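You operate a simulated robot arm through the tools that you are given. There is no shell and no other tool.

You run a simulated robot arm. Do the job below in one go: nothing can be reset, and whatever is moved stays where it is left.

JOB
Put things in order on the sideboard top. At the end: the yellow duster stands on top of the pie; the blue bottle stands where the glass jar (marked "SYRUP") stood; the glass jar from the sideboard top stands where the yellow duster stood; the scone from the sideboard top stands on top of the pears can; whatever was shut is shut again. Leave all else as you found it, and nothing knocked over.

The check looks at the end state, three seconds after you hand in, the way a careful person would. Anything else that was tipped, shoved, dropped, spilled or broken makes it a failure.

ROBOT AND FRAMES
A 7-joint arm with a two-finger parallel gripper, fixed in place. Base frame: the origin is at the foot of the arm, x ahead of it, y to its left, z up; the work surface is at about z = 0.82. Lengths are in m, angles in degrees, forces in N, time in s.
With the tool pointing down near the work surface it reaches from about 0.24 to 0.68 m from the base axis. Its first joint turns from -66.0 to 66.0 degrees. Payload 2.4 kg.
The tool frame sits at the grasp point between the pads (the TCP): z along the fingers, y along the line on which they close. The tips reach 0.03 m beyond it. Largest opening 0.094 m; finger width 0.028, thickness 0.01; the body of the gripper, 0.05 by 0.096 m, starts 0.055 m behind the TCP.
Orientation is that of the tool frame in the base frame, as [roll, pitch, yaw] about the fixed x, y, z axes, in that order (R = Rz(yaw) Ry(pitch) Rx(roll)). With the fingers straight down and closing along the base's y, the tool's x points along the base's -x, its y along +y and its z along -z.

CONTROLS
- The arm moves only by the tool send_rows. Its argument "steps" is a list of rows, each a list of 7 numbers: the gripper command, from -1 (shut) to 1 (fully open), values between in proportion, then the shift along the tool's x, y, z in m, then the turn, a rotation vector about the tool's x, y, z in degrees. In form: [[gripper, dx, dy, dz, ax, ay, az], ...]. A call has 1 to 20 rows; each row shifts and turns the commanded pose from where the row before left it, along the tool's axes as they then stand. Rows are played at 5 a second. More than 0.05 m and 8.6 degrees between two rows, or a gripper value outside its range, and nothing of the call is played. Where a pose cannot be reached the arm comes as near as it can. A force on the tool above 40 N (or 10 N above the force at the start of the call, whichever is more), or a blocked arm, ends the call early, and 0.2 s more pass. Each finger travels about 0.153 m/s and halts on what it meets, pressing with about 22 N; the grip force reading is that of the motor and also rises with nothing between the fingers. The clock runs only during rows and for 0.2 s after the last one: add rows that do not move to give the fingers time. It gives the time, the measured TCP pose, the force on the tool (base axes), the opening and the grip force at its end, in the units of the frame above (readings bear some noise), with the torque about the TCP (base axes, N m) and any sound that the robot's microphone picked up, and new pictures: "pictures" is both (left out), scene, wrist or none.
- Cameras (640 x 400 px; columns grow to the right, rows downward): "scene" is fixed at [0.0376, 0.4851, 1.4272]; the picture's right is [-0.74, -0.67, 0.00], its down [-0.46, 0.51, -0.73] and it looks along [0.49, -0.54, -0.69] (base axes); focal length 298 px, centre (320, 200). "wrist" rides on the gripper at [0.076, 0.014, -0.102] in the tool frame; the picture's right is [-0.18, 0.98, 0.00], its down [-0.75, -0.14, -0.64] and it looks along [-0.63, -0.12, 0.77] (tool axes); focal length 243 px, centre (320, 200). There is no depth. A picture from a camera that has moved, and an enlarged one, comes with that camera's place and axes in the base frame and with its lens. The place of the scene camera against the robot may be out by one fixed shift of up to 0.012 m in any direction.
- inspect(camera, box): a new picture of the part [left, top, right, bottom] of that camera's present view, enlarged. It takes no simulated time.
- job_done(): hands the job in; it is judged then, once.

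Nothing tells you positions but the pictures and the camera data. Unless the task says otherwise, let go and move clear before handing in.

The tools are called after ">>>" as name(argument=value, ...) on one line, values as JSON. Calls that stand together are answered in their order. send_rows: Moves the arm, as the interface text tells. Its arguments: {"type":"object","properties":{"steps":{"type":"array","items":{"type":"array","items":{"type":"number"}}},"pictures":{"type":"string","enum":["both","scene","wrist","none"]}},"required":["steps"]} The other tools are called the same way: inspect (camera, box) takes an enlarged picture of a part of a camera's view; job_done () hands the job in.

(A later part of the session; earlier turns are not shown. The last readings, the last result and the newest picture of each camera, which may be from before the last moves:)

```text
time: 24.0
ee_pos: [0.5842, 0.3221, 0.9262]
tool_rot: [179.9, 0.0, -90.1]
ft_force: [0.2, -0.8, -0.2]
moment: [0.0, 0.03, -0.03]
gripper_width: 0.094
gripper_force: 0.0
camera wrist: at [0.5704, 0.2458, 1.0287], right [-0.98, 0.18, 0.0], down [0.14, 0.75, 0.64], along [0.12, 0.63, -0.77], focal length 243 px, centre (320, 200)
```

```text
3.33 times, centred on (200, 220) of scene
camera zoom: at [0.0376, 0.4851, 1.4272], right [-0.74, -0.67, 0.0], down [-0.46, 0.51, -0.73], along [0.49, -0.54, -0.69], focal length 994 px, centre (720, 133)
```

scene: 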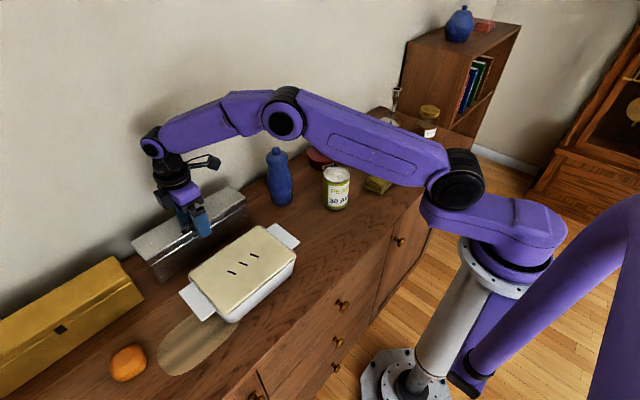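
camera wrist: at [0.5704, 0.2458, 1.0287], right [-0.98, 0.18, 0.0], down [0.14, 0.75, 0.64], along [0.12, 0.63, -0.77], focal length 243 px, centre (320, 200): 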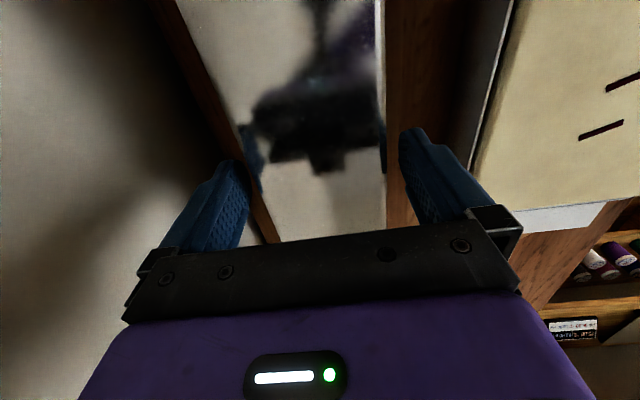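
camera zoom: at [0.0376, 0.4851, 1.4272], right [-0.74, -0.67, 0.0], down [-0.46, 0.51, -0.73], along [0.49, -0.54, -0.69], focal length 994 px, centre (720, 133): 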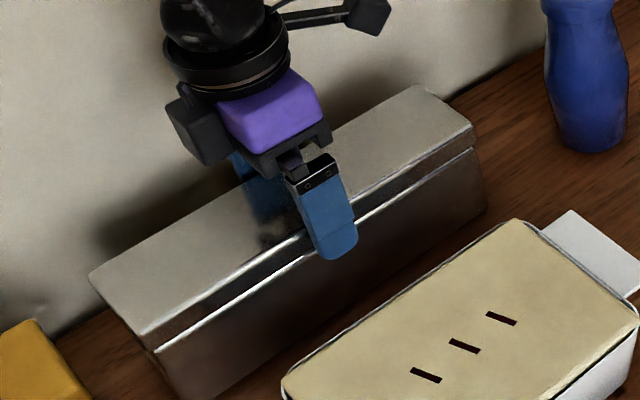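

The fingers are in front of and behind the lid with clear space. I'll close slowly on it and read where they stop.

>>> send_rows(steps=[[0.7, 0, 0, 0, 0, 0, 0], [0.6, 0, 0, 0, 0, 0, 0], [0.5, 0, 0, 0, 0, 0, 0], [0.4, 0, 0, 0, 0, 0, 0], [0.3, 0, 0, 0, 0, 0, 0], [0.3, 0, 0, 0, 0, 0, 0]], pictures="scene")

>>> inspect(camera="scene", box=[120, 160, 280, 280])

```text
time: 25.4
ee_pos: [0.5844, 0.3219, 0.9266]
tool_rot: [180.0, 0.0, -90.0]
ft_force: [2.2, 0.2, 0.3]
moment: [0.11, -0.27, -0.03]
gripper_width: 0.0758
gripper_force: 22.2
```

scene: 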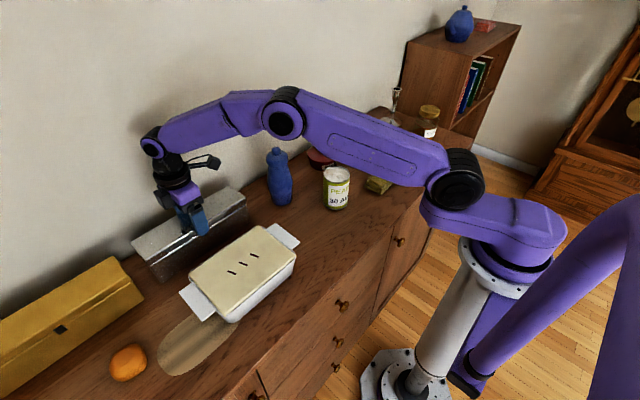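

```text
3.33 times, centred on (200, 220) of scene
camera zoom: at [0.0376, 0.4851, 1.4272], right [-0.74, -0.67, 0.0], down [-0.46, 0.51, -0.73], along [0.49, -0.54, -0.69], focal length 994 px, centre (720, 133)
```

zoom: 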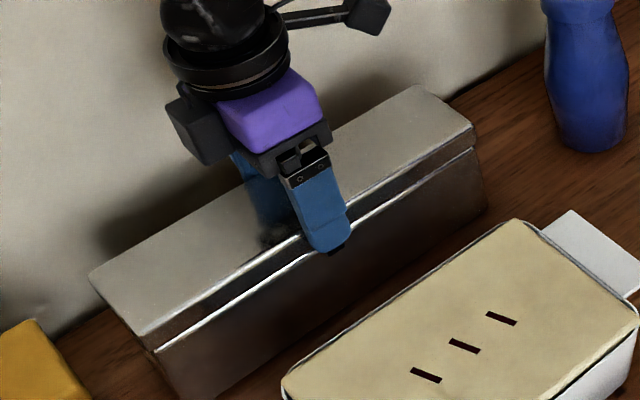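

It stopped at 75.8 mm with 22 N, so the lid is gripped. Now a cautious 6 mm lift to see whether the lid comes off alone or the whole box rises.

>>> send_rows(steps=[[0.3, 0, 0, -0.002, 0, 0, 0], [0.3, 0, 0, -0.002, 0, 0, 0], [0.3, 0, 0, -0.002, 0, 0, 0], [0.3, 0, 0, 0, 0, 0, 0]], pictures="both")

>>> inspect(camera="scene", box=[120, 160, 280, 280])

>>> inspect(camera="wrist", box=[160, 0, 480, 200])

```text
time: 26.4
ee_pos: [0.5848, 0.3215, 0.9315]
tool_rot: [179.9, 0.0, -90.1]
ft_force: [0.5, 0.0, -5.2]
moment: [-0.01, -0.03, 0.01]
gripper_width: 0.0757
gripper_force: 21.5
camera wrist: at [0.5704, 0.2453, 1.0346], right [-0.98, 0.18, 0.0], down [0.14, 0.75, 0.64], along [0.12, 0.63, -0.77], focal length 243 px, centre (320, 200)
```

scene: 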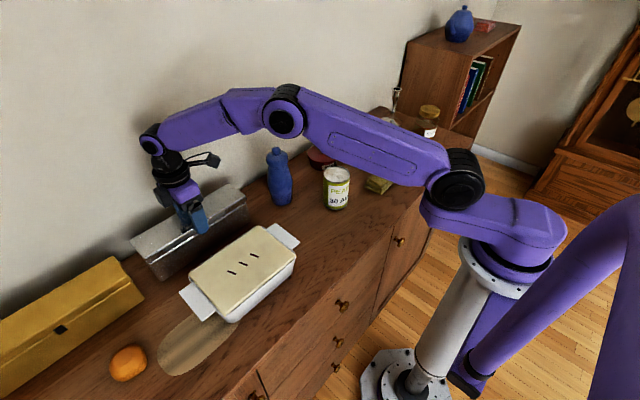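
wrist: 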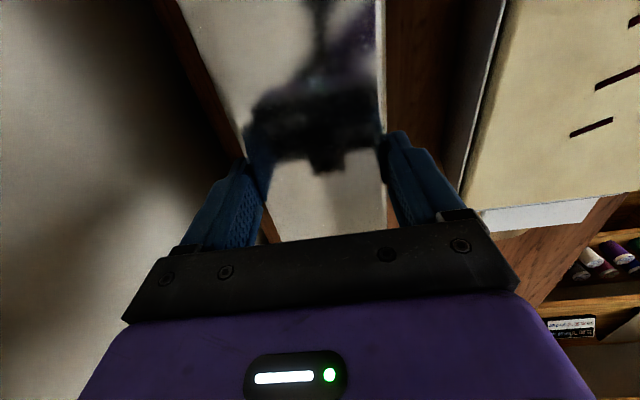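

```text
3.33 times, centred on (200, 220) of scene
camera zoom: at [0.0377, 0.4852, 1.4272], right [-0.74, -0.67, 0.0], down [-0.46, 0.51, -0.73], along [0.49, -0.54, -0.69], focal length 994 px, centre (720, 133)
```

zoom: 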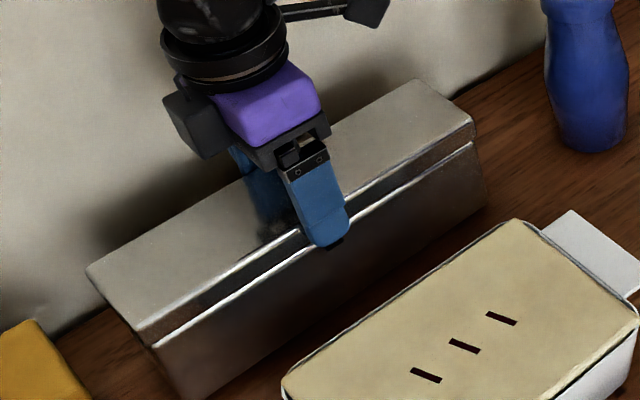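

```text
2.00 times, centred on (320, 100) of wrist
camera zoom: at [0.5704, 0.2453, 1.0346], right [-0.98, 0.18, 0.0], down [0.14, 0.75, 0.64], along [0.12, 0.63, -0.77], focal length 485 px, centre (320, 400)
```

zoom: 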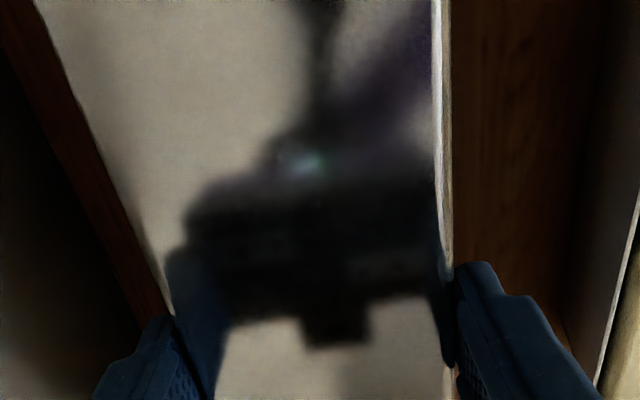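

The load is 5.2 N and the rim rose with the lid, so the lid is hinged and I was lifting the whole box. I'll set it back down, then pinch beside the tab to compare widths, which tells me whether the tab is solid.

>>> send_rows(steps=[[0.3, 0, 0, 0.002, 0, 0, 0], [0.3, 0, 0, 0.002, 0, 0, 0], [0.3, 0, 0, 0.002, 0, 0, 0], [0.3, 0, 0, 0.0005, 0, 0, 0], [0.6, 0, 0, 0, 0, 0, 0], [0.9, 0, 0, 0, 0, 0, 0], [0.9, 0.025, 0, 0, 0, 0, 0], [0.9, 0.025, 0, 0, 0, 0, 0], [0.9, 0, 0, 0, 0, 0, 0], [0.7, 0, 0, 0, 0, 0, 0], [0.6, 0, 0, 0, 0, 0, 0], [0.5, 0, 0, 0, 0, 0, 0], [0.4, 0, 0, 0, 0, 0, 0], [0.3, 0, 0, 0, 0, 0, 0], [0.3, 0, 0, 0, 0, 0, 0]], pictures="scene")

>>> inspect(camera="scene", box=[120, 160, 280, 280])

```text
time: 29.6
ee_pos: [0.5857, 0.2716, 0.9278]
tool_rot: [-180.0, 0.0, -90.0]
ft_force: [-2.1, -0.7, -0.9]
moment: [-0.41, 0.27, -0.03]
gripper_width: 0.0757
gripper_force: 22.0
```

scene: 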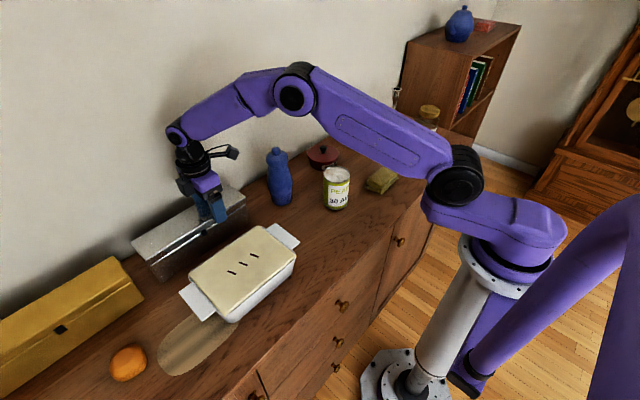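

```text
3.33 times, centred on (200, 220) of scene
camera zoom: at [0.0375, 0.4851, 1.4272], right [-0.74, -0.67, 0.0], down [-0.46, 0.51, -0.73], along [0.49, -0.54, -0.69], focal length 994 px, centre (720, 133)
```

zoom: 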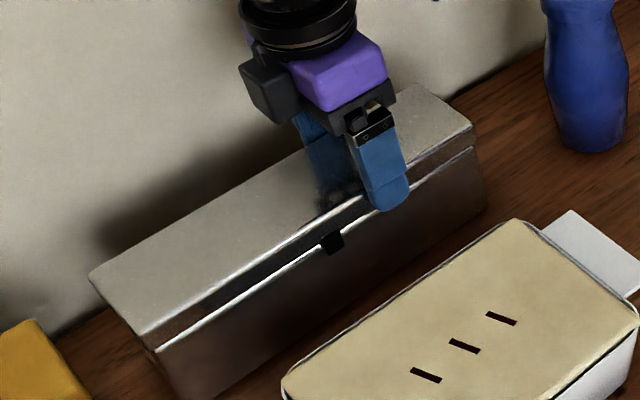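

Same width beside the tab, so the tab is thin and the lid is 75.7 mm deep, with its front at x≈0.547 now. Next I'll go for the tab and lid edge from below with closed fingers tilted about 40°, and lift.

>>> send_rows(steps=[[0.6, 0, 0, 0, 0, 0, 0], [0.9, 0, 0, 0, 0, 0, 0], [0.9, 0, 0, -0.04, 0, 0, 0], [0.5, 0, 0, -0.04, 0, 0, 8], [0, -0.01, 0.02, 0, 0, 0, 8], [-1, 0, 0, 0, 0, 0, 8], [-1, 0, 0, 0, 0, 0, 8], [-1, 0, 0, 0, 0, 0, 8], [-1, 0, 0, 0, 0, 0, 8], [-1, 0, 0, 0, 0, 0, 8], [-1, 0, 0, 0, 0, 0, 8], [-1, 0, 0, 0, 0, 0, 8], [-1, 0, 0, 0, 0, 0, 8], [-1, 0, 0, 0, 0, 0, 8], [-1, 0, 0, 0, 0, 0, 2], [-1, 0, 0, 0, 0, 0, 0]], pictures="wrist")

```text
time: 33.0
ee_pos: [0.565, 0.2829, 1.0068]
tool_rot: [-180.0, 0.0, 179.9]
ft_force: [-0.6, -0.5, 0.3]
moment: [0.0, 0.04, -0.01]
gripper_width: 0.0001
gripper_force: 21.5
camera wrist: at [0.4897, 0.2983, 1.109], right [0.19, 0.98, 0.0], down [0.75, -0.14, 0.64], along [0.63, -0.12, -0.77], focal length 243 px, centre (320, 200)
```

wrist: 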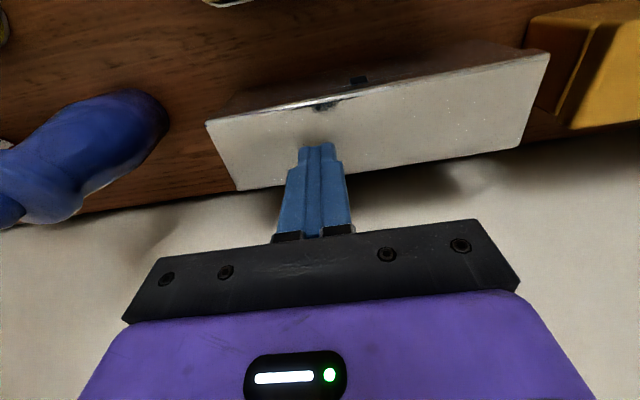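

Now I'll move in front of the tab, tilt 40° forward and descend into the gap between pie and box.

>>> send_rows(steps=[[-1, 0.035, 0.02, 0, 0, 0, 0], [-1, 0.03, 0.0185, 0, 0, 0, 0], [-1, 0, 0, 0, 0, -8, 0], [-1, 0, 0, 0, 0, -8, 0], [-1, 0, 0, 0, 0, -8, 0], [-1, 0, 0, 0, 0, -8, 0], [-1, 0, 0, 0, 0, -8, 0], [-1, 0.0214, 0, 0.0255, 0, 0, 0], [-1, 0.0214, 0, 0.0255, 0, 0, 0], [-1, 0, 0, 0, 0, 0, 0]])

>>> inspect(camera="wrist", box=[220, 60, 420, 210])

>>> inspect(camera="scene", box=[140, 150, 300, 270])

```text
time: 35.2
ee_pos: [0.5008, 0.322, 0.9387]
tool_rot: [-180.0, 40.0, 180.0]
ft_force: [-0.9, -0.3, 0.4]
moment: [-0.01, 0.0, -0.02]
gripper_width: 0.0
gripper_force: 22.2
camera wrist: at [0.3781, 0.3358, 0.9679], right [0.14, 0.98, 0.12], down [0.16, -0.14, 0.98], along [0.98, -0.12, -0.18], focal length 243 px, centre (320, 200)
```

scene: 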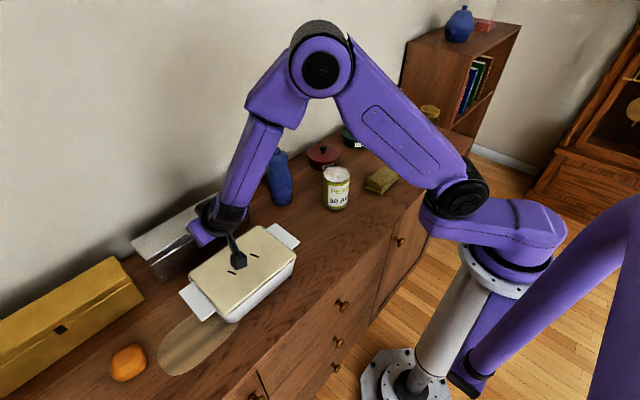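
wrist: 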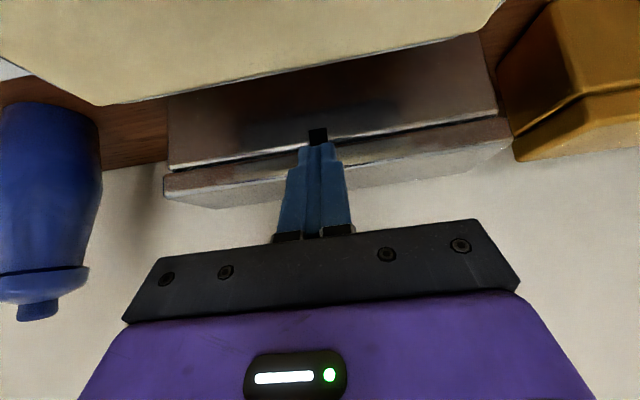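

```text
2.67 times, centred on (320, 135) of wrist
camera zoom: at [0.3781, 0.3358, 0.9679], right [0.14, 0.98, 0.12], down [0.16, -0.14, 0.98], along [0.98, -0.12, -0.18], focal length 647 px, centre (320, 373)
```

zoom: 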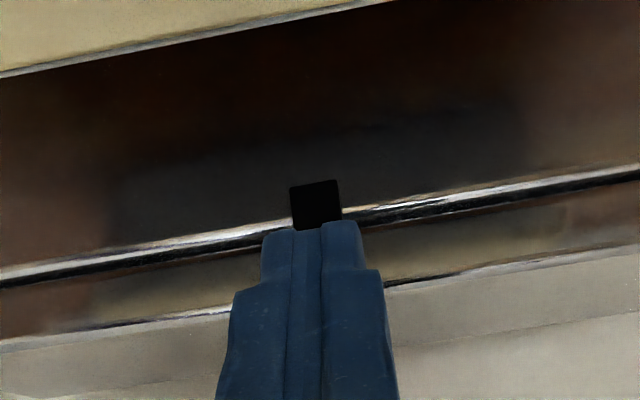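

```text
3.33 times, centred on (220, 210) of scene
camera zoom: at [0.0376, 0.4851, 1.4272], right [-0.74, -0.67, 0.0], down [-0.46, 0.51, -0.73], along [0.49, -0.54, -0.69], focal length 994 px, centre (653, 167)
```

zoom: 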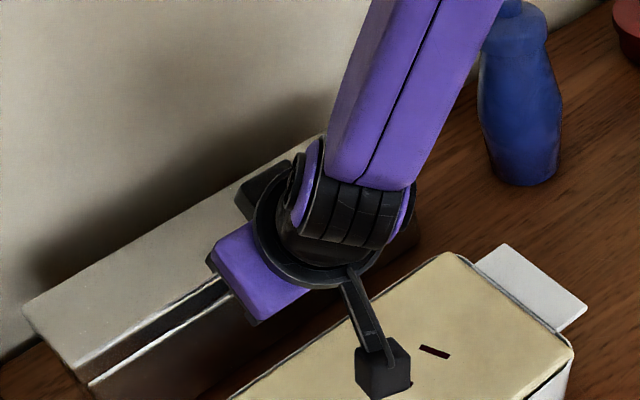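

The near-horizontal view shows the seam at z≈0.894, the lid top at 0.915 and the tab's bottom edge at 0.882. I'll drop the closed tips below the tab and move up close to the face.

>>> send_rows(steps=[[-1, 0.0163, -0.0015, 0.0194, 0, 0, 0], [-1, 0.0163, 0, 0.0194, 0, 0, 0], [-1, -0.005, 0, 0.0042, 0, 0, 0], [-1, -0.005, 0, 0.0042, 0, 0, 0], [-1, 0, 0, 0, 0, 0, 0]], pictures="wrist")

>>> inspect(camera="wrist", box=[220, 60, 420, 210])

```text
time: 36.4
ee_pos: [0.5151, 0.3216, 0.8878]
tool_rot: [180.0, 39.9, -180.0]
ft_force: [-1.1, -0.2, -0.2]
moment: [-0.02, -0.01, -0.02]
gripper_width: 0.0
gripper_force: 21.4
camera wrist: at [0.3901, 0.3352, 0.9183], right [0.14, 0.98, 0.12], down [0.16, -0.14, 0.98], along [0.98, -0.12, -0.18], focal length 243 px, centre (320, 200)
```

wrist: 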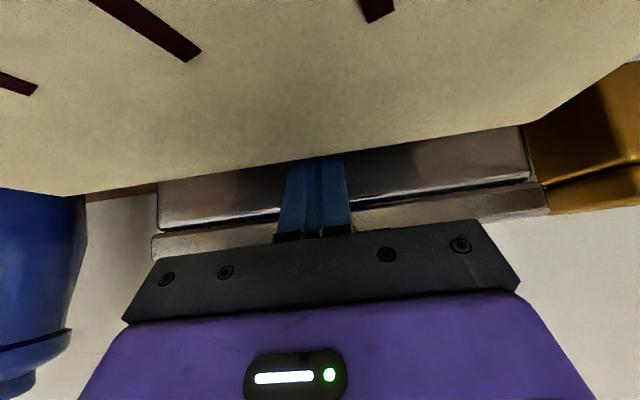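

```text
2.67 times, centred on (320, 135) of wrist
camera zoom: at [0.3901, 0.3352, 0.9183], right [0.14, 0.98, 0.12], down [0.16, -0.14, 0.98], along [0.98, -0.12, -0.18], focal length 647 px, centre (320, 373)
```

zoom: 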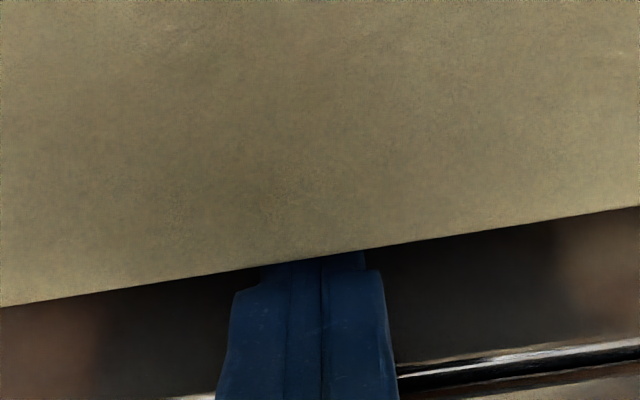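

The tip is below the tab level with no contact yet. I'll creep forward a millimetre at a time until the force shows contact.

>>> send_rows(steps=[[-1, -0.00077, 0, 0.00064, 0, 0, 0], [-1, -0.00077, 0, 0.00064, 0, 0, 0], [-1, 0, 0, 0, 0, 0, 0]], pictures="none")

>>> send_rows(steps=[[-1, -0.00077, 0, 0.00064, 0, 0, 0], [-1, -0.00077, 0, 0.00064, 0, 0, 0], [-1, 0, 0, 0, 0, 0, 0]], pictures="none")

```text
time: 37.2
ee_pos: [0.5165, 0.3206, 0.8888]
tool_rot: [-180.0, 39.8, 180.0]
ft_force: [0.6, -0.2, -0.4]
moment: [-0.02, 0.0, 0.0]
gripper_width: 0.0
gripper_force: 21.5
```

```text
time: 38.0
ee_pos: [0.5191, 0.3224, 0.8886]
tool_rot: [180.0, 40.0, -179.9]
ft_force: [0.6, -0.1, 0.6]
moment: [0.01, 0.01, 0.01]
gripper_width: 0.0002
gripper_force: 22.2
```

>>> send_rows(steps=[[-1, -0.00077, 0, 0.00064, 0, 0, 0], [-1, 0, 0, 0, 0, 0, 0]], pictures="none")

>>> send_rows(steps=[[-1, -0.00077, 0, 0.00064, 0, 0, 0], [-1, 0, 0, 0, 0, 0, 0]], pictures="none")

>>> send_rows(steps=[[-1, -0.00077, 0, 0.00064, 0, 0, 0], [-1, 0, 0, 0, 0, 0, 0]], pictures="none")

```text
time: 38.6
ee_pos: [0.5202, 0.3205, 0.8893]
tool_rot: [-179.9, 40.0, 180.0]
ft_force: [0.3, -0.3, 0.3]
moment: [0.0, -0.06, 0.0]
gripper_width: 0.0
gripper_force: 21.6
```

```text
time: 39.2
ee_pos: [0.5206, 0.3208, 0.8896]
tool_rot: [180.0, 40.0, -180.0]
ft_force: [-1.1, 0.1, 0.6]
moment: [0.04, 0.01, 0.0]
gripper_width: 0.0
gripper_force: 21.5
```

```text
time: 39.8
ee_pos: [0.5199, 0.321, 0.8894]
tool_rot: [-180.0, 40.0, -180.0]
ft_force: [-3.6, 1.7, 0.8]
moment: [0.03, 0.0, 0.02]
gripper_width: 0.0
gripper_force: 21.6
```

Contact at −3.6 N against the face just below the tab. Now I'll raise slowly in 2 mm steps and watch the force and picture for the lid lifting.

>>> send_rows(steps=[[-1, -0.0013, 0, -0.0015, 0, 0, 0], [-1, -0.0013, 0, -0.0015, 0, 0, 0], [-1, -0.0013, 0, -0.0015, 0, 0, 0], [-1, -0.0013, 0, -0.0015, 0, 0, 0], [-1, 0, 0, 0, 0, 0, 0]], pictures="wrist")

>>> inspect(camera="wrist", box=[220, 100, 420, 250])

>>> inspect(camera="scene", box=[120, 170, 280, 290])

```text
time: 41.0
ee_pos: [0.5209, 0.3198, 0.8979]
tool_rot: [-180.0, 40.0, 180.0]
ft_force: [-0.3, -0.4, -0.3]
moment: [0.0, 0.01, -0.01]
gripper_width: 0.0
gripper_force: 21.9
camera wrist: at [0.3973, 0.3353, 0.927], right [0.14, 0.98, 0.12], down [0.16, -0.14, 0.98], along [0.98, -0.12, -0.18], focal length 243 px, centre (320, 200)
```

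wrist: 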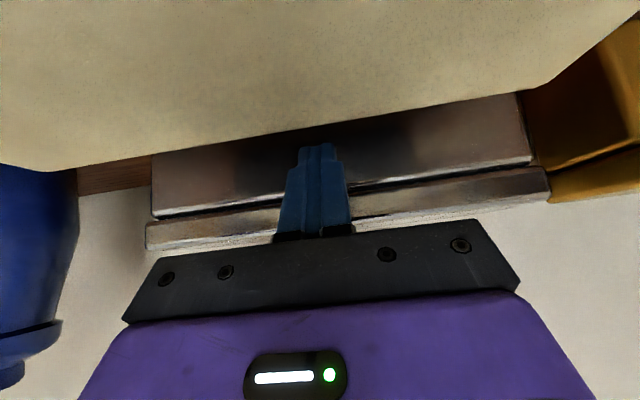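

```text
2.67 times, centred on (320, 175) of wrist
camera zoom: at [0.3973, 0.3353, 0.927], right [0.14, 0.98, 0.12], down [0.16, -0.14, 0.98], along [0.98, -0.12, -0.18], focal length 647 px, centre (320, 267)
```

zoom: 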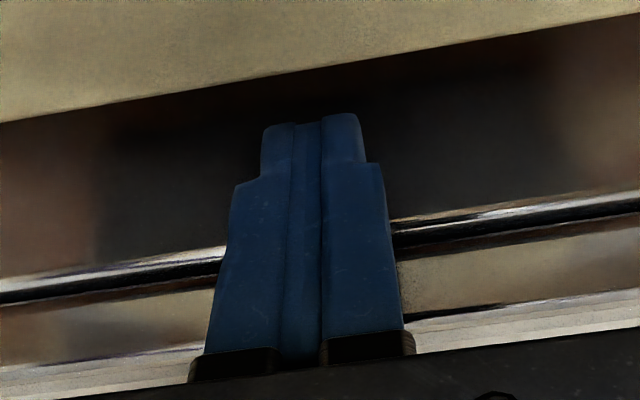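

```text
3.33 times, centred on (200, 230) of scene
camera zoom: at [0.0376, 0.4851, 1.4272], right [-0.74, -0.67, 0.0], down [-0.46, 0.51, -0.73], along [0.49, -0.54, -0.69], focal length 994 px, centre (720, 100)
```

zoom: 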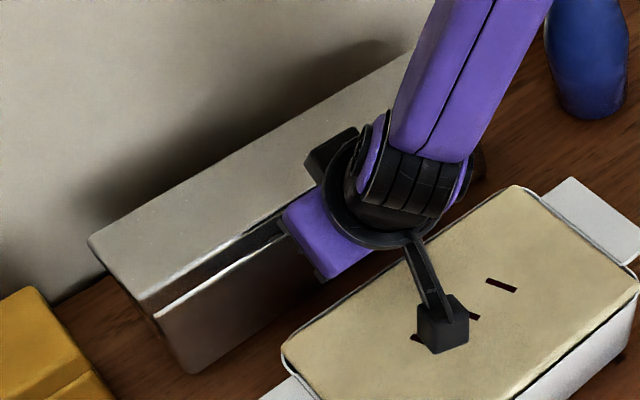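

No lift yet. I'll continue upward with a slight forward press so the tip bears on the tab and lid face while rising.

>>> send_rows(steps=[[-1, -0.00154, 0, 0.00128, 0, 0, 0], [-1, -0.00184, 0, -0.00108, 0, 0, 0], [-1, -0.00184, 0, -0.00108, 0, 0, 0], [-1, -0.00184, 0, -0.00108, 0, 0, 0], [-1, 0, 0, 0, 0, 0, 0]], pictures="wrist")

>>> inspect(camera="wrist", box=[220, 100, 420, 250])

```text
time: 42.2
ee_pos: [0.5258, 0.3203, 0.9053]
tool_rot: [179.9, 39.9, -180.0]
ft_force: [-1.6, 0.6, -0.6]
moment: [0.01, 0.05, 0.0]
gripper_width: 0.0001
gripper_force: 21.5
camera wrist: at [0.401, 0.3349, 0.9332], right [0.14, 0.98, 0.12], down [0.16, -0.14, 0.98], along [0.98, -0.12, -0.18], focal length 243 px, centre (320, 200)
```

wrist: 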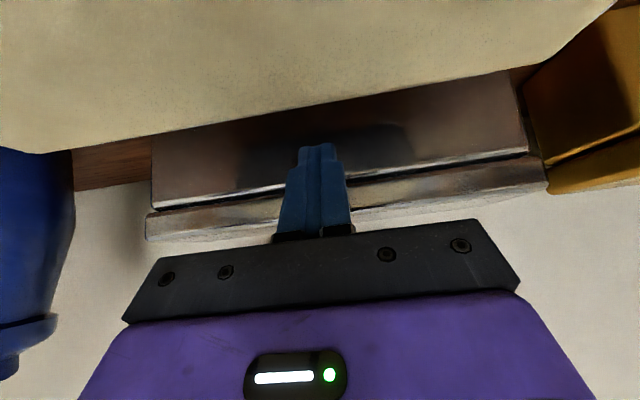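

```text
2.67 times, centred on (320, 175) of wrist
camera zoom: at [0.401, 0.3349, 0.9332], right [0.14, 0.98, 0.12], down [0.16, -0.14, 0.98], along [0.98, -0.12, -0.18], focal length 647 px, centre (320, 267)
```

zoom: 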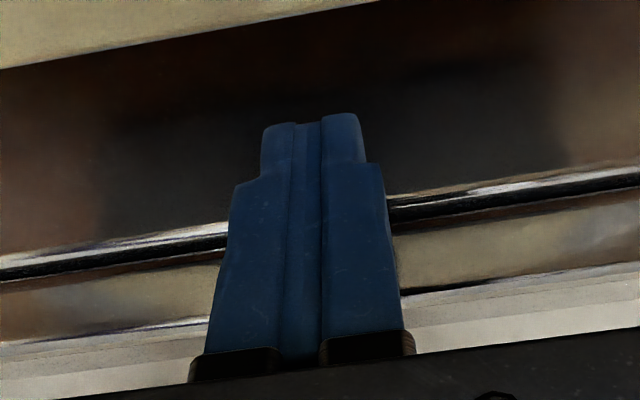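

>>> send_rows(steps=[[-1, -0.00184, 0, -0.00108, 0, 0, 0], [-1, -0.00184, 0, -0.00108, 0, 0, 0], [-1, -0.00184, 0, -0.00108, 0, 0, 0], [-1, -0.00184, 0, -0.00108, 0, 0, 0], [-1, 0, 0, 0, 0, 0, 0]], pictures="wrist")

>>> inspect(camera="wrist", box=[220, 100, 420, 250])

```text
time: 43.4
ee_pos: [0.5274, 0.3213, 0.911]
tool_rot: [180.0, 39.9, -179.9]
ft_force: [-1.2, -0.9, -1.2]
moment: [0.0, 0.05, -0.07]
gripper_width: 0.0
gripper_force: 21.8
camera wrist: at [0.4039, 0.3352, 0.9408], right [0.14, 0.98, 0.12], down [0.16, -0.14, 0.98], along [0.98, -0.12, -0.18], focal length 243 px, centre (320, 200)
```

wrist: 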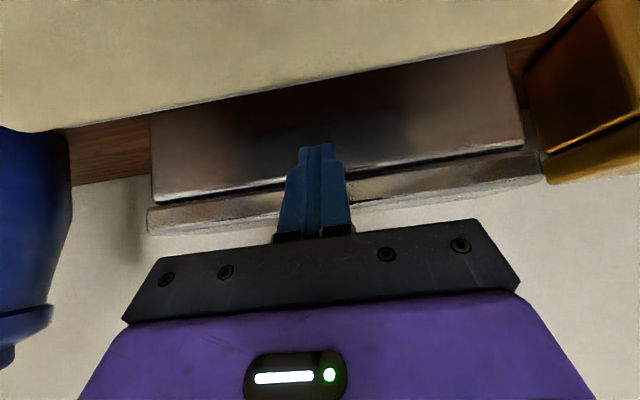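

```text
2.67 times, centred on (320, 175) of wrist
camera zoom: at [0.4039, 0.3352, 0.9408], right [0.14, 0.98, 0.12], down [0.16, -0.14, 0.98], along [0.98, -0.12, -0.18], focal length 647 px, centre (320, 267)
```

zoom: 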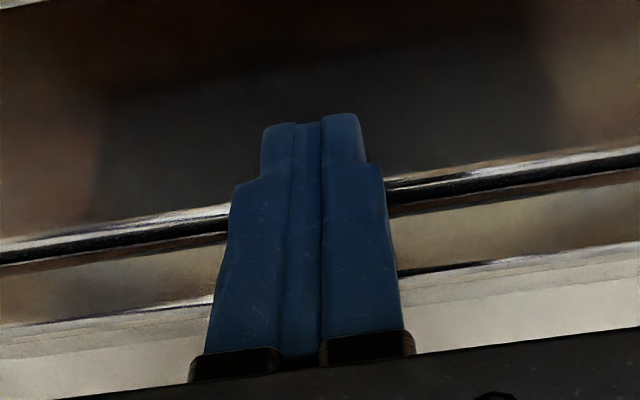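

>>> send_rows(steps=[[-1, -0.00184, 0, -0.00108, 0, 0, 0], [-1, -0.00184, 0, -0.00108, 0, 0, 0], [-1, -0.00184, 0, -0.00108, 0, 0, 0], [-1, -0.00184, 0, -0.00108, 0, 0, 0]], pictures="wrist")

>>> inspect(camera="wrist", box=[220, 100, 420, 250])

```text
time: 44.4
ee_pos: [0.531, 0.3211, 0.9186]
tool_rot: [180.0, 40.0, 180.0]
ft_force: [-1.5, -0.4, 0.3]
moment: [0.01, 0.05, 0.03]
gripper_width: 0.0001
gripper_force: 22.3
camera wrist: at [0.4067, 0.3354, 0.9489], right [0.14, 0.98, 0.12], down [0.16, -0.14, 0.98], along [0.98, -0.12, -0.18], focal length 243 px, centre (320, 200)
```

wrist: 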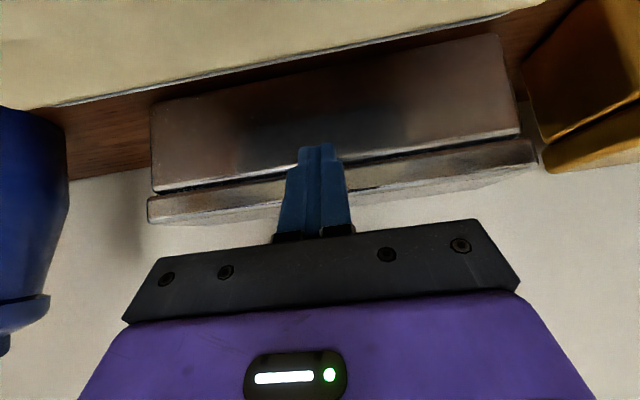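

```text
2.67 times, centred on (320, 175) of wrist
camera zoom: at [0.4067, 0.3354, 0.9489], right [0.14, 0.98, 0.12], down [0.16, -0.14, 0.98], along [0.98, -0.12, -0.18], focal length 647 px, centre (320, 267)
```

zoom: 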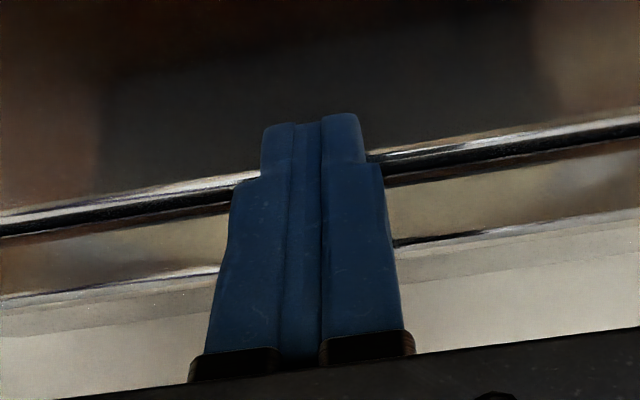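

The tip just slides up the lid's smooth face and the box creeps back. I need to see how far the tab really sticks out, so I'll back off and take an oblique close-up from the side.

>>> send_rows(steps=[[-1, 0.01, 0, -0.004, 0, 0, 0], [-1, -0.0128, 0, -0.03, 0, 0, 0], [-1, -0.0128, 0, -0.03, 0, 8, 0], [-1, 0, 0, 0, 0, 8, 0], [-1, 0, 0, 0, 0, 8, 0], [-1, 0, 0, 0, 0, 8, 0], [-1, 0, 0, 0, 0, 8, 0], [-1, 0, 0, 0, 0, 0, -8], [-1, 0, 0, 0, 0, 0, -8], [-1, 0, 0, 0, 0, 0, -8], [-1, 0, 0, 0, 0, 0, -8], [-1, 0, 0, 0, 0, 0, -8], [-1, 0, 0, 0, 0, 0, -8], [-1, 0, 0, 0, 0, -8, 0], [-1, 0, 0, 0, 0, -8, 0], [-1, 0, 0, 0, 0, -8, 0], [-1, 0, 0, 0, 0, -8, 0], [-1, 0, 0, 0, 0, 0, 0]])

>>> inspect(camera="wrist", box=[200, 60, 440, 240])

```text
time: 48.2
ee_pos: [0.5013, 0.3207, 0.9785]
tool_rot: [-179.9, 32.1, -132.0]
ft_force: [0.5, 0.3, -0.1]
moment: [0.01, 0.0, -0.04]
gripper_width: 0.0002
gripper_force: 22.1
camera wrist: at [0.4113, 0.2417, 1.0247], right [-0.63, 0.77, 0.1], down [0.3, 0.13, 0.94], along [0.72, 0.62, -0.31], focal length 243 px, centre (320, 200)
```

scene: 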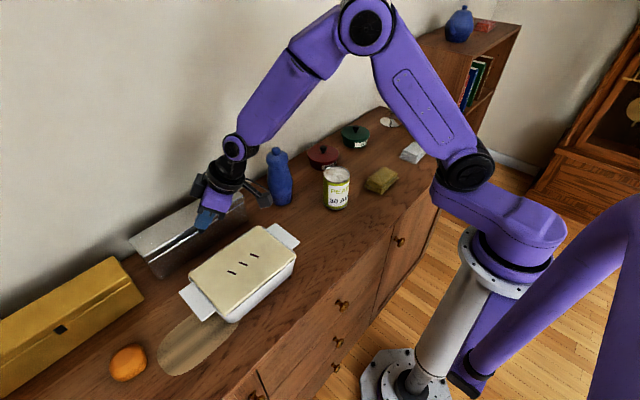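
wrist: 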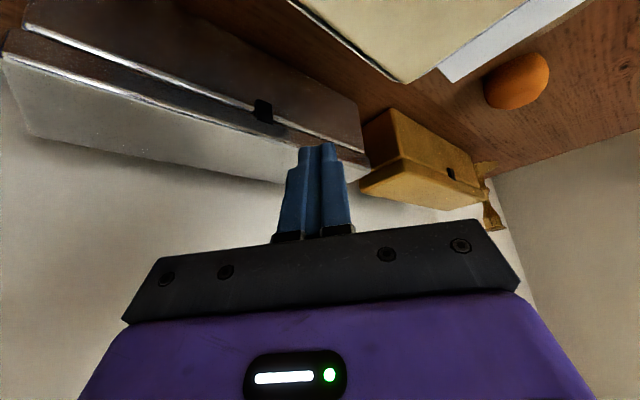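

```text
2.22 times, centred on (320, 150) of wrist
camera zoom: at [0.4113, 0.2417, 1.0247], right [-0.63, 0.77, 0.1], down [0.3, 0.13, 0.94], along [0.72, 0.62, -0.31], focal length 539 px, centre (320, 311)
```

zoom: 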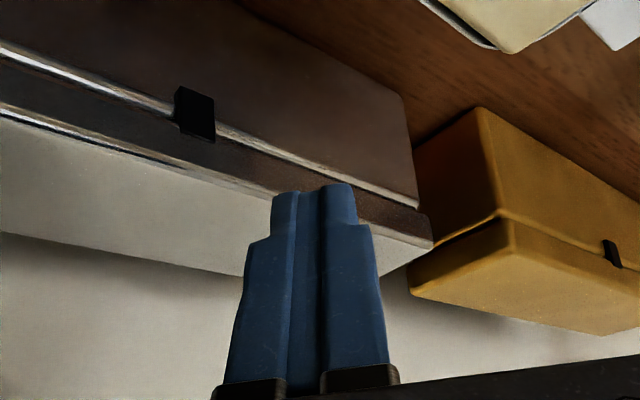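

>>> inspect(camera="wrist", box=[220, 80, 300, 140])

>>> inspect(camera="wrist", box=[330, 90, 500, 220])

>>> inspect(camera="wrist", box=[0, 0, 120, 90])

```text
6.67 times, centred on (260, 110) of wrist
camera zoom: at [0.4113, 0.2417, 1.0247], right [-0.63, 0.77, 0.1], down [0.3, 0.13, 0.94], along [0.72, 0.62, -0.31], focal length 1618 px, centre (720, 800)
```

zoom: 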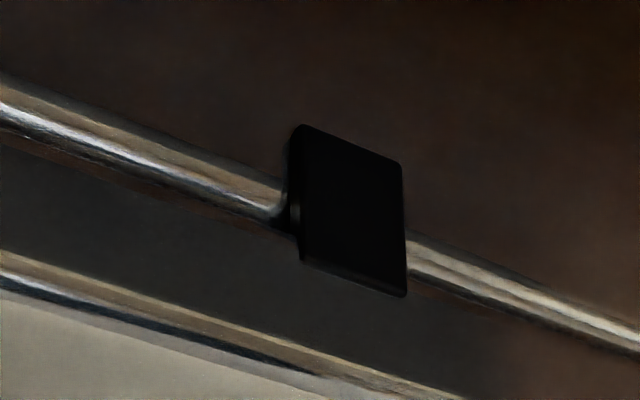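

```text
3.08 times, centred on (415, 155) of wrist
camera zoom: at [0.4113, 0.2417, 1.0247], right [-0.63, 0.77, 0.1], down [0.3, 0.13, 0.94], along [0.72, 0.62, -0.31], focal length 746 px, centre (28, 338)
```

zoom: 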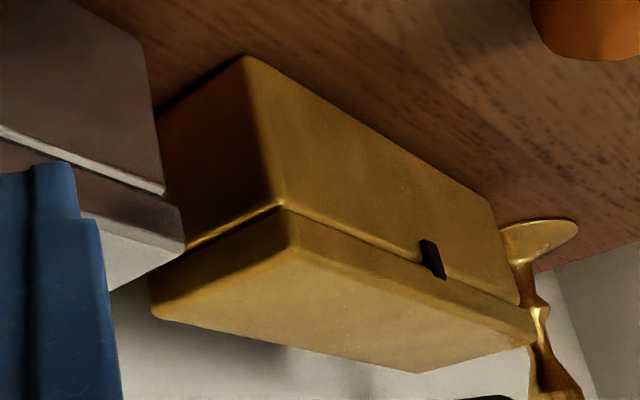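

```text
4.44 times, centred on (60, 45) of wrist
camera zoom: at [0.4113, 0.2417, 1.0247], right [-0.63, 0.77, 0.1], down [0.3, 0.13, 0.94], along [0.72, 0.62, -0.31], focal length 1078 px, centre (1476, 889)
```

zoom: 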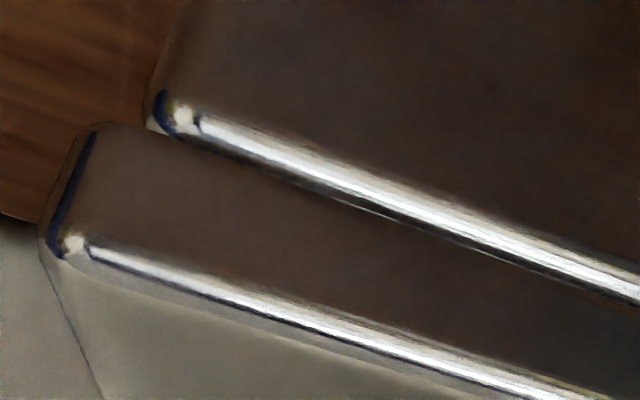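

The close-up is clear: the tab stands only about 3 mm proud, and my pushing has slid the light box back about 2 cm (restorable later). I'll try hooking properly from well below the tab, first bringing the tool back around with 36° tilt.

>>> send_rows(steps=[[-1, 0, 0, 0, 0, 8, 0], [-1, 0, 0, 0, 0, 8, 0], [-1, 0, 0, 0, 0, 8, 0], [-1, 0, 0, 0, 0, 8, 0], [-1, 0, 0, 0, 0, 0, 8], [-1, 0, 0, 0, 0, 0, 8], [-1, 0, 0, 0, 0, 0, 8], [-1, 0, 0, 0, 0, 0, 8], [-1, 0, 0, 0, 0, 0, 8], [-1, 0, 0, 0, 0, 0, 8], [-1, -0.008, 0, 0, 0, -8, 0], [-1, 0, 0, 0, 0, -8, 0], [-1, 0, 0, 0, 0, -8, 0], [-1, 0, 0, 0, 0, -8, 0], [-1, 0, 0, 0, 0, -4, 0], [-1, 0.0206, 0, 0.0283, 0, 0, 0], [-1, 0, 0, 0, 0, 0, 0]], pictures="wrist")

>>> inspect(camera="wrist", box=[220, 60, 420, 210])

```text
time: 51.8
ee_pos: [0.5079, 0.3213, 0.9441]
tool_rot: [180.0, 35.9, 180.0]
ft_force: [0.4, 0.6, 0.2]
moment: [-0.01, 0.0, -0.04]
gripper_width: 0.0
gripper_force: 22.1
camera wrist: at [0.3864, 0.3352, 0.9808], right [0.15, 0.98, 0.11], down [0.23, -0.14, 0.96], along [0.96, -0.12, -0.25], focal length 243 px, centre (320, 200)
```

wrist: 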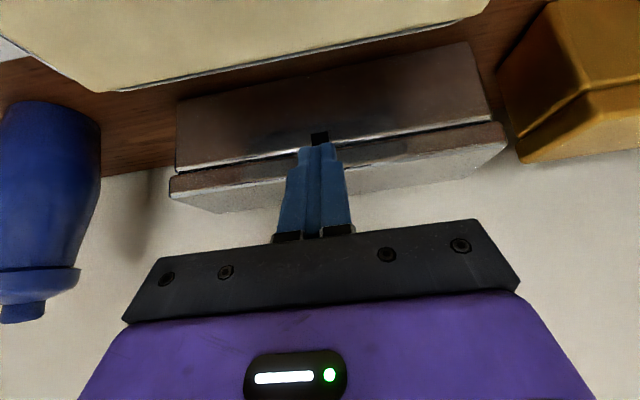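

```text
2.67 times, centred on (320, 135) of wrist
camera zoom: at [0.3864, 0.3352, 0.9808], right [0.15, 0.98, 0.11], down [0.23, -0.14, 0.96], along [0.96, -0.12, -0.25], focal length 647 px, centre (320, 373)
```

zoom: 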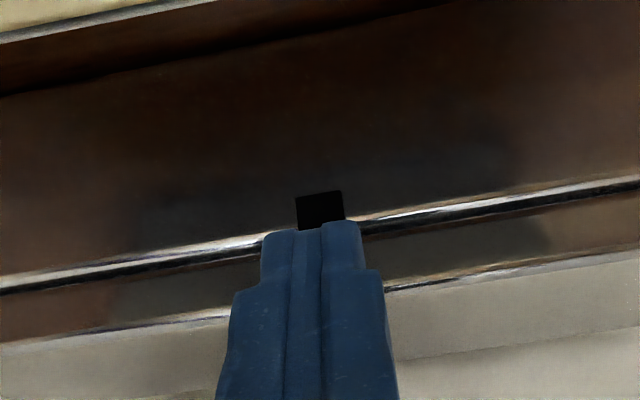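

I'll lower the tip to well under the tab, then creep forward to light contact on the body face.

>>> send_rows(steps=[[-1, 0.0203, -0.001, 0.028, 0, 0, 0], [-1, 0.0203, 0, 0.028, 0, 0, 0], [-1, -0.0097, 0, 0.007, 0, 0, 0], [-1, -0.0081, 0, 0.0059, 0, 0, 0], [-1, 0, 0, 0, 0, 0, 0]], pictures="none")

>>> send_rows(steps=[[-1, -0.00081, 0, 0.00059, 0, 0, 0], [-1, -0.00081, 0, 0.00059, 0, 0, 0], [-1, 0, 0, 0, 0, 0, 0]], pictures="none")

```text
time: 53.0
ee_pos: [0.5311, 0.3188, 0.8747]
tool_rot: [179.9, 36.0, 179.9]
ft_force: [-3.0, 0.9, -0.4]
moment: [0.02, 0.05, -0.01]
gripper_width: 0.0
gripper_force: 22.0
```

```text
time: 53.8
ee_pos: [0.5337, 0.3198, 0.8738]
tool_rot: [-180.0, 35.9, -180.0]
ft_force: [-2.5, -1.5, 1.1]
moment: [-0.03, 0.0, -0.02]
gripper_width: 0.0002
gripper_force: 21.7
```

>>> send_rows(steps=[[-1, -0.00118, 0, -0.00162, 0, 0, 0], [-1, -0.00118, 0, -0.00162, 0, 0, 0], [-1, -0.00118, 0, -0.00162, 0, 0, 0]], pictures="none")

>>> send_rows(steps=[[-1, -0.00118, 0, -0.00162, 0, 0, 0], [-1, -0.00118, 0, -0.00162, 0, 0, 0], [-1, -0.00118, 0, -0.00162, 0, 0, 0]], pictures="none")

>>> send_rows(steps=[[-1, -0.00118, 0, -0.00162, 0, 0, 0], [-1, -0.00118, 0, -0.00162, 0, 0, 0]], pictures="wrist")

>>> inspect(camera="wrist", box=[220, 90, 420, 240])

```text
time: 54.6
ee_pos: [0.532, 0.3197, 0.8806]
tool_rot: [-180.0, 36.0, 179.9]
ft_force: [0.3, -0.5, 0.0]
moment: [-0.01, 0.02, 0.0]
gripper_width: 0.0
gripper_force: 21.6
```

```text
time: 55.4
ee_pos: [0.5319, 0.3196, 0.8849]
tool_rot: [-180.0, 36.0, 180.0]
ft_force: [0.3, 0.0, -1.0]
moment: [0.02, 0.01, 0.02]
gripper_width: 0.0001
gripper_force: 22.1
```

```text
time: 56.0
ee_pos: [0.534, 0.3193, 0.8903]
tool_rot: [-180.0, 36.0, -179.9]
ft_force: [-0.3, 0.6, 0.6]
moment: [-0.01, -0.01, 0.03]
gripper_width: 0.0001
gripper_force: 22.0
camera wrist: at [0.4116, 0.3336, 0.9281], right [0.15, 0.98, 0.11], down [0.23, -0.14, 0.96], along [0.96, -0.12, -0.25], focal length 243 px, centre (320, 200)
```

wrist: 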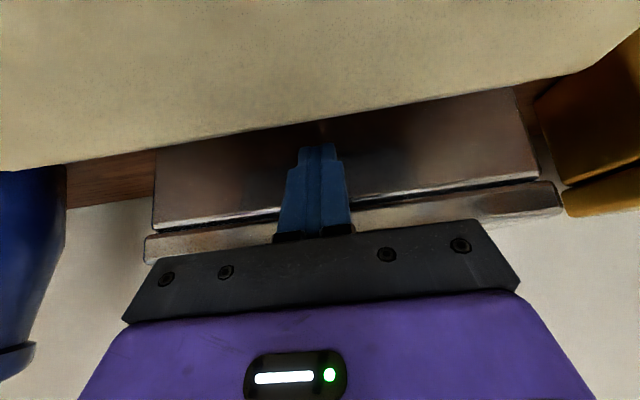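

```text
2.67 times, centred on (320, 165) of wrist
camera zoom: at [0.4116, 0.3336, 0.9281], right [0.15, 0.98, 0.11], down [0.23, -0.14, 0.96], along [0.96, -0.12, -0.25], focal length 647 px, centre (320, 293)
```

zoom: 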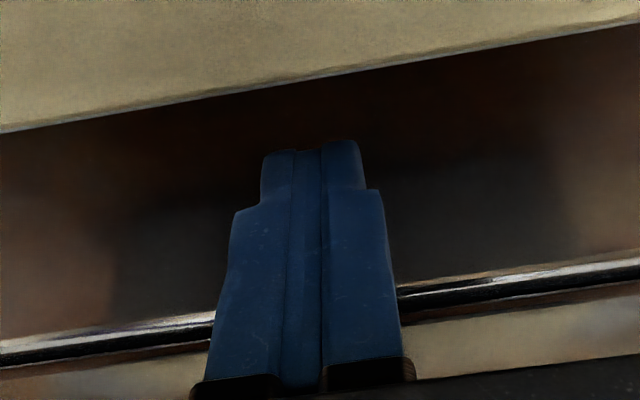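

>>> send_rows(steps=[[-1, -0.0012, 0, 0.0009, 0, 0, 0], [-1, -0.0008, 0, -0.0008, 0, 0, 0], [-1, -0.0008, 0, -0.0008, 0, 0, 0]], pictures="none")

>>> send_rows(steps=[[-1, -0.0008, 0, -0.0008, 0, 0, 0], [-1, -0.0008, 0, -0.0008, 0, 0, 0], [-1, -0.0008, 0, -0.0008, 0, 0, 0]], pictures="none")

>>> send_rows(steps=[[-1, -0.0008, 0, -0.0008, 0, 0, 0], [-1, -0.0008, 0, -0.0008, 0, 0, 0], [-1, -0.0008, 0, -0.0008, 0, 0, 0]], pictures="none")

>>> send_rows(steps=[[-1, -0.0008, 0, -0.0008, 0, 0, 0], [-1, -0.0008, 0, -0.0008, 0, 0, 0], [-1, -0.0008, 0, -0.0008, 0, 0, 0]], pictures="wrist")

>>> inspect(camera="wrist", box=[220, 90, 420, 240])

```text
time: 56.8
ee_pos: [0.5361, 0.3189, 0.8926]
tool_rot: [-180.0, 36.0, 179.8]
ft_force: [-1.6, 0.1, -0.2]
moment: [-0.01, 0.03, -0.02]
gripper_width: 0.0
gripper_force: 21.9
```

```text
time: 57.6
ee_pos: [0.5355, 0.3204, 0.8962]
tool_rot: [180.0, 36.0, -180.0]
ft_force: [-1.2, 0.3, -1.3]
moment: [-0.02, 0.0, 0.0]
gripper_width: 0.0001
gripper_force: 21.4
```

```text
time: 58.4
ee_pos: [0.5372, 0.3198, 0.8987]
tool_rot: [180.0, 36.0, 180.0]
ft_force: [-1.4, -0.2, -1.0]
moment: [0.03, 0.04, 0.0]
gripper_width: 0.0
gripper_force: 22.2
```

```text
time: 59.2
ee_pos: [0.5372, 0.3196, 0.9008]
tool_rot: [-179.9, 36.0, -180.0]
ft_force: [-2.2, 0.4, -1.3]
moment: [0.01, 0.01, 0.0]
gripper_width: 0.0001
gripper_force: 22.4
camera wrist: at [0.4156, 0.3344, 0.9408], right [0.15, 0.98, 0.11], down [0.23, -0.14, 0.96], along [0.96, -0.12, -0.25], focal length 243 px, centre (320, 200)
```

wrist: 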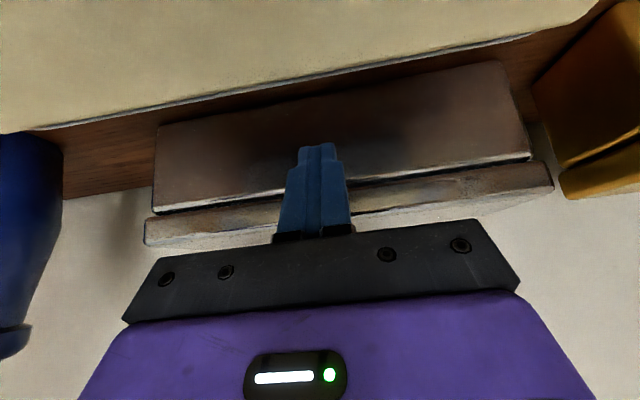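

```text
2.67 times, centred on (320, 165) of wrist
camera zoom: at [0.4156, 0.3344, 0.9408], right [0.15, 0.98, 0.11], down [0.23, -0.14, 0.96], along [0.96, -0.12, -0.25], focal length 647 px, centre (320, 293)
```

zoom: 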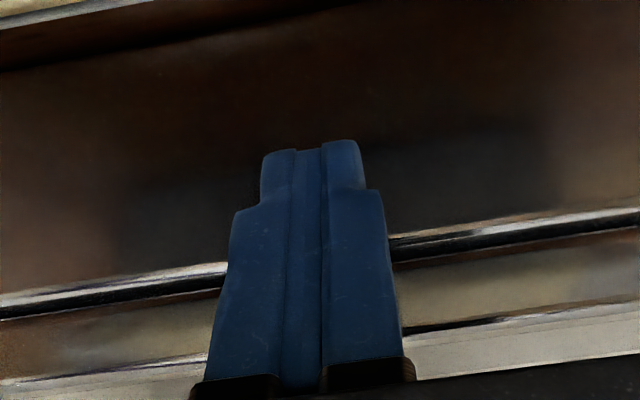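

Now a steady −1.3 N vertical load shows the tip is pushing up on something under the tab. I'll continue raising gently.

>>> send_rows(steps=[[-1, -0.0008, 0, -0.0008, 0, 0, 0], [-1, -0.0008, 0, -0.0008, 0, 0, 0], [-1, -0.0008, 0, -0.0008, 0, 0, 0]], pictures="none")

>>> send_rows(steps=[[-1, -0.0008, 0, -0.0008, 0, 0, 0], [-1, -0.0008, 0, -0.0008, 0, 0, 0], [-1, -0.0008, 0, -0.0008, 0, 0, 0]], pictures="none")

>>> send_rows(steps=[[-1, -0.0008, 0, -0.0008, 0, 0, 0], [-1, -0.0008, 0, -0.0008, 0, 0, 0], [-1, -0.0008, 0, -0.0008, 0, 0, 0]], pictures="wrist")

>>> inspect(camera="wrist", box=[220, 90, 420, 240])

>>> inspect(camera="scene", box=[120, 170, 280, 290])

```text
time: 60.0
ee_pos: [0.5385, 0.3197, 0.9054]
tool_rot: [-180.0, 36.0, -179.9]
ft_force: [-0.9, -0.3, -1.1]
moment: [0.01, 0.04, 0.01]
gripper_width: 0.0001
gripper_force: 21.7
```

```text
time: 60.8
ee_pos: [0.5382, 0.3201, 0.9091]
tool_rot: [180.0, 36.0, -180.0]
ft_force: [-1.4, 0.8, -1.5]
moment: [-0.01, 0.08, -0.03]
gripper_width: 0.0002
gripper_force: 21.9
```

```text
time: 61.6
ee_pos: [0.5388, 0.3194, 0.913]
tool_rot: [180.0, 36.0, 179.9]
ft_force: [-0.8, -0.3, -1.1]
moment: [-0.02, 0.07, -0.02]
gripper_width: 0.0003
gripper_force: 22.4
camera wrist: at [0.4172, 0.334, 0.9507], right [0.15, 0.98, 0.11], down [0.23, -0.14, 0.96], along [0.96, -0.12, -0.25], focal length 243 px, centre (320, 200)
```

wrist: 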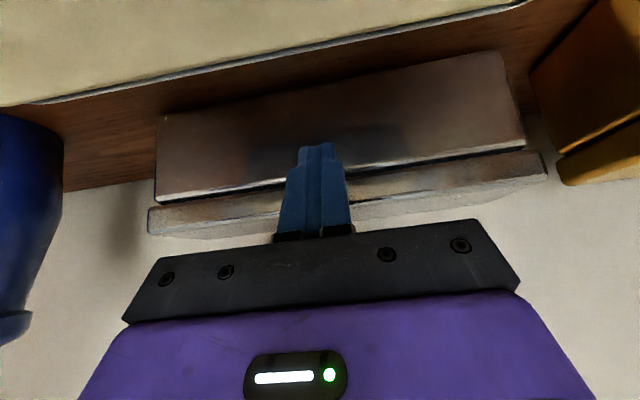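

```text
2.67 times, centred on (320, 165) of wrist
camera zoom: at [0.4172, 0.334, 0.9507], right [0.15, 0.98, 0.11], down [0.23, -0.14, 0.96], along [0.96, -0.12, -0.25], focal length 647 px, centre (320, 293)
```

zoom: 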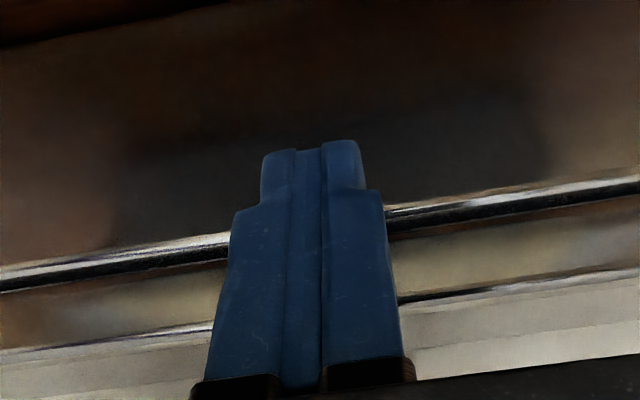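

```text
3.33 times, centred on (200, 230) of scene
camera zoom: at [0.0376, 0.4851, 1.4272], right [-0.74, -0.67, 0.0], down [-0.46, 0.51, -0.73], along [0.49, -0.54, -0.69], focal length 994 px, centre (720, 100)
```

zoom: 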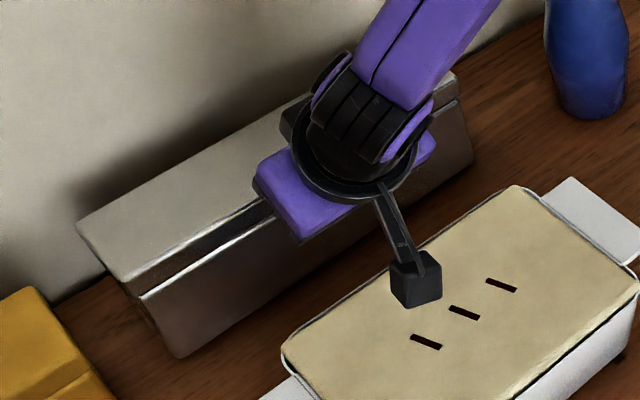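

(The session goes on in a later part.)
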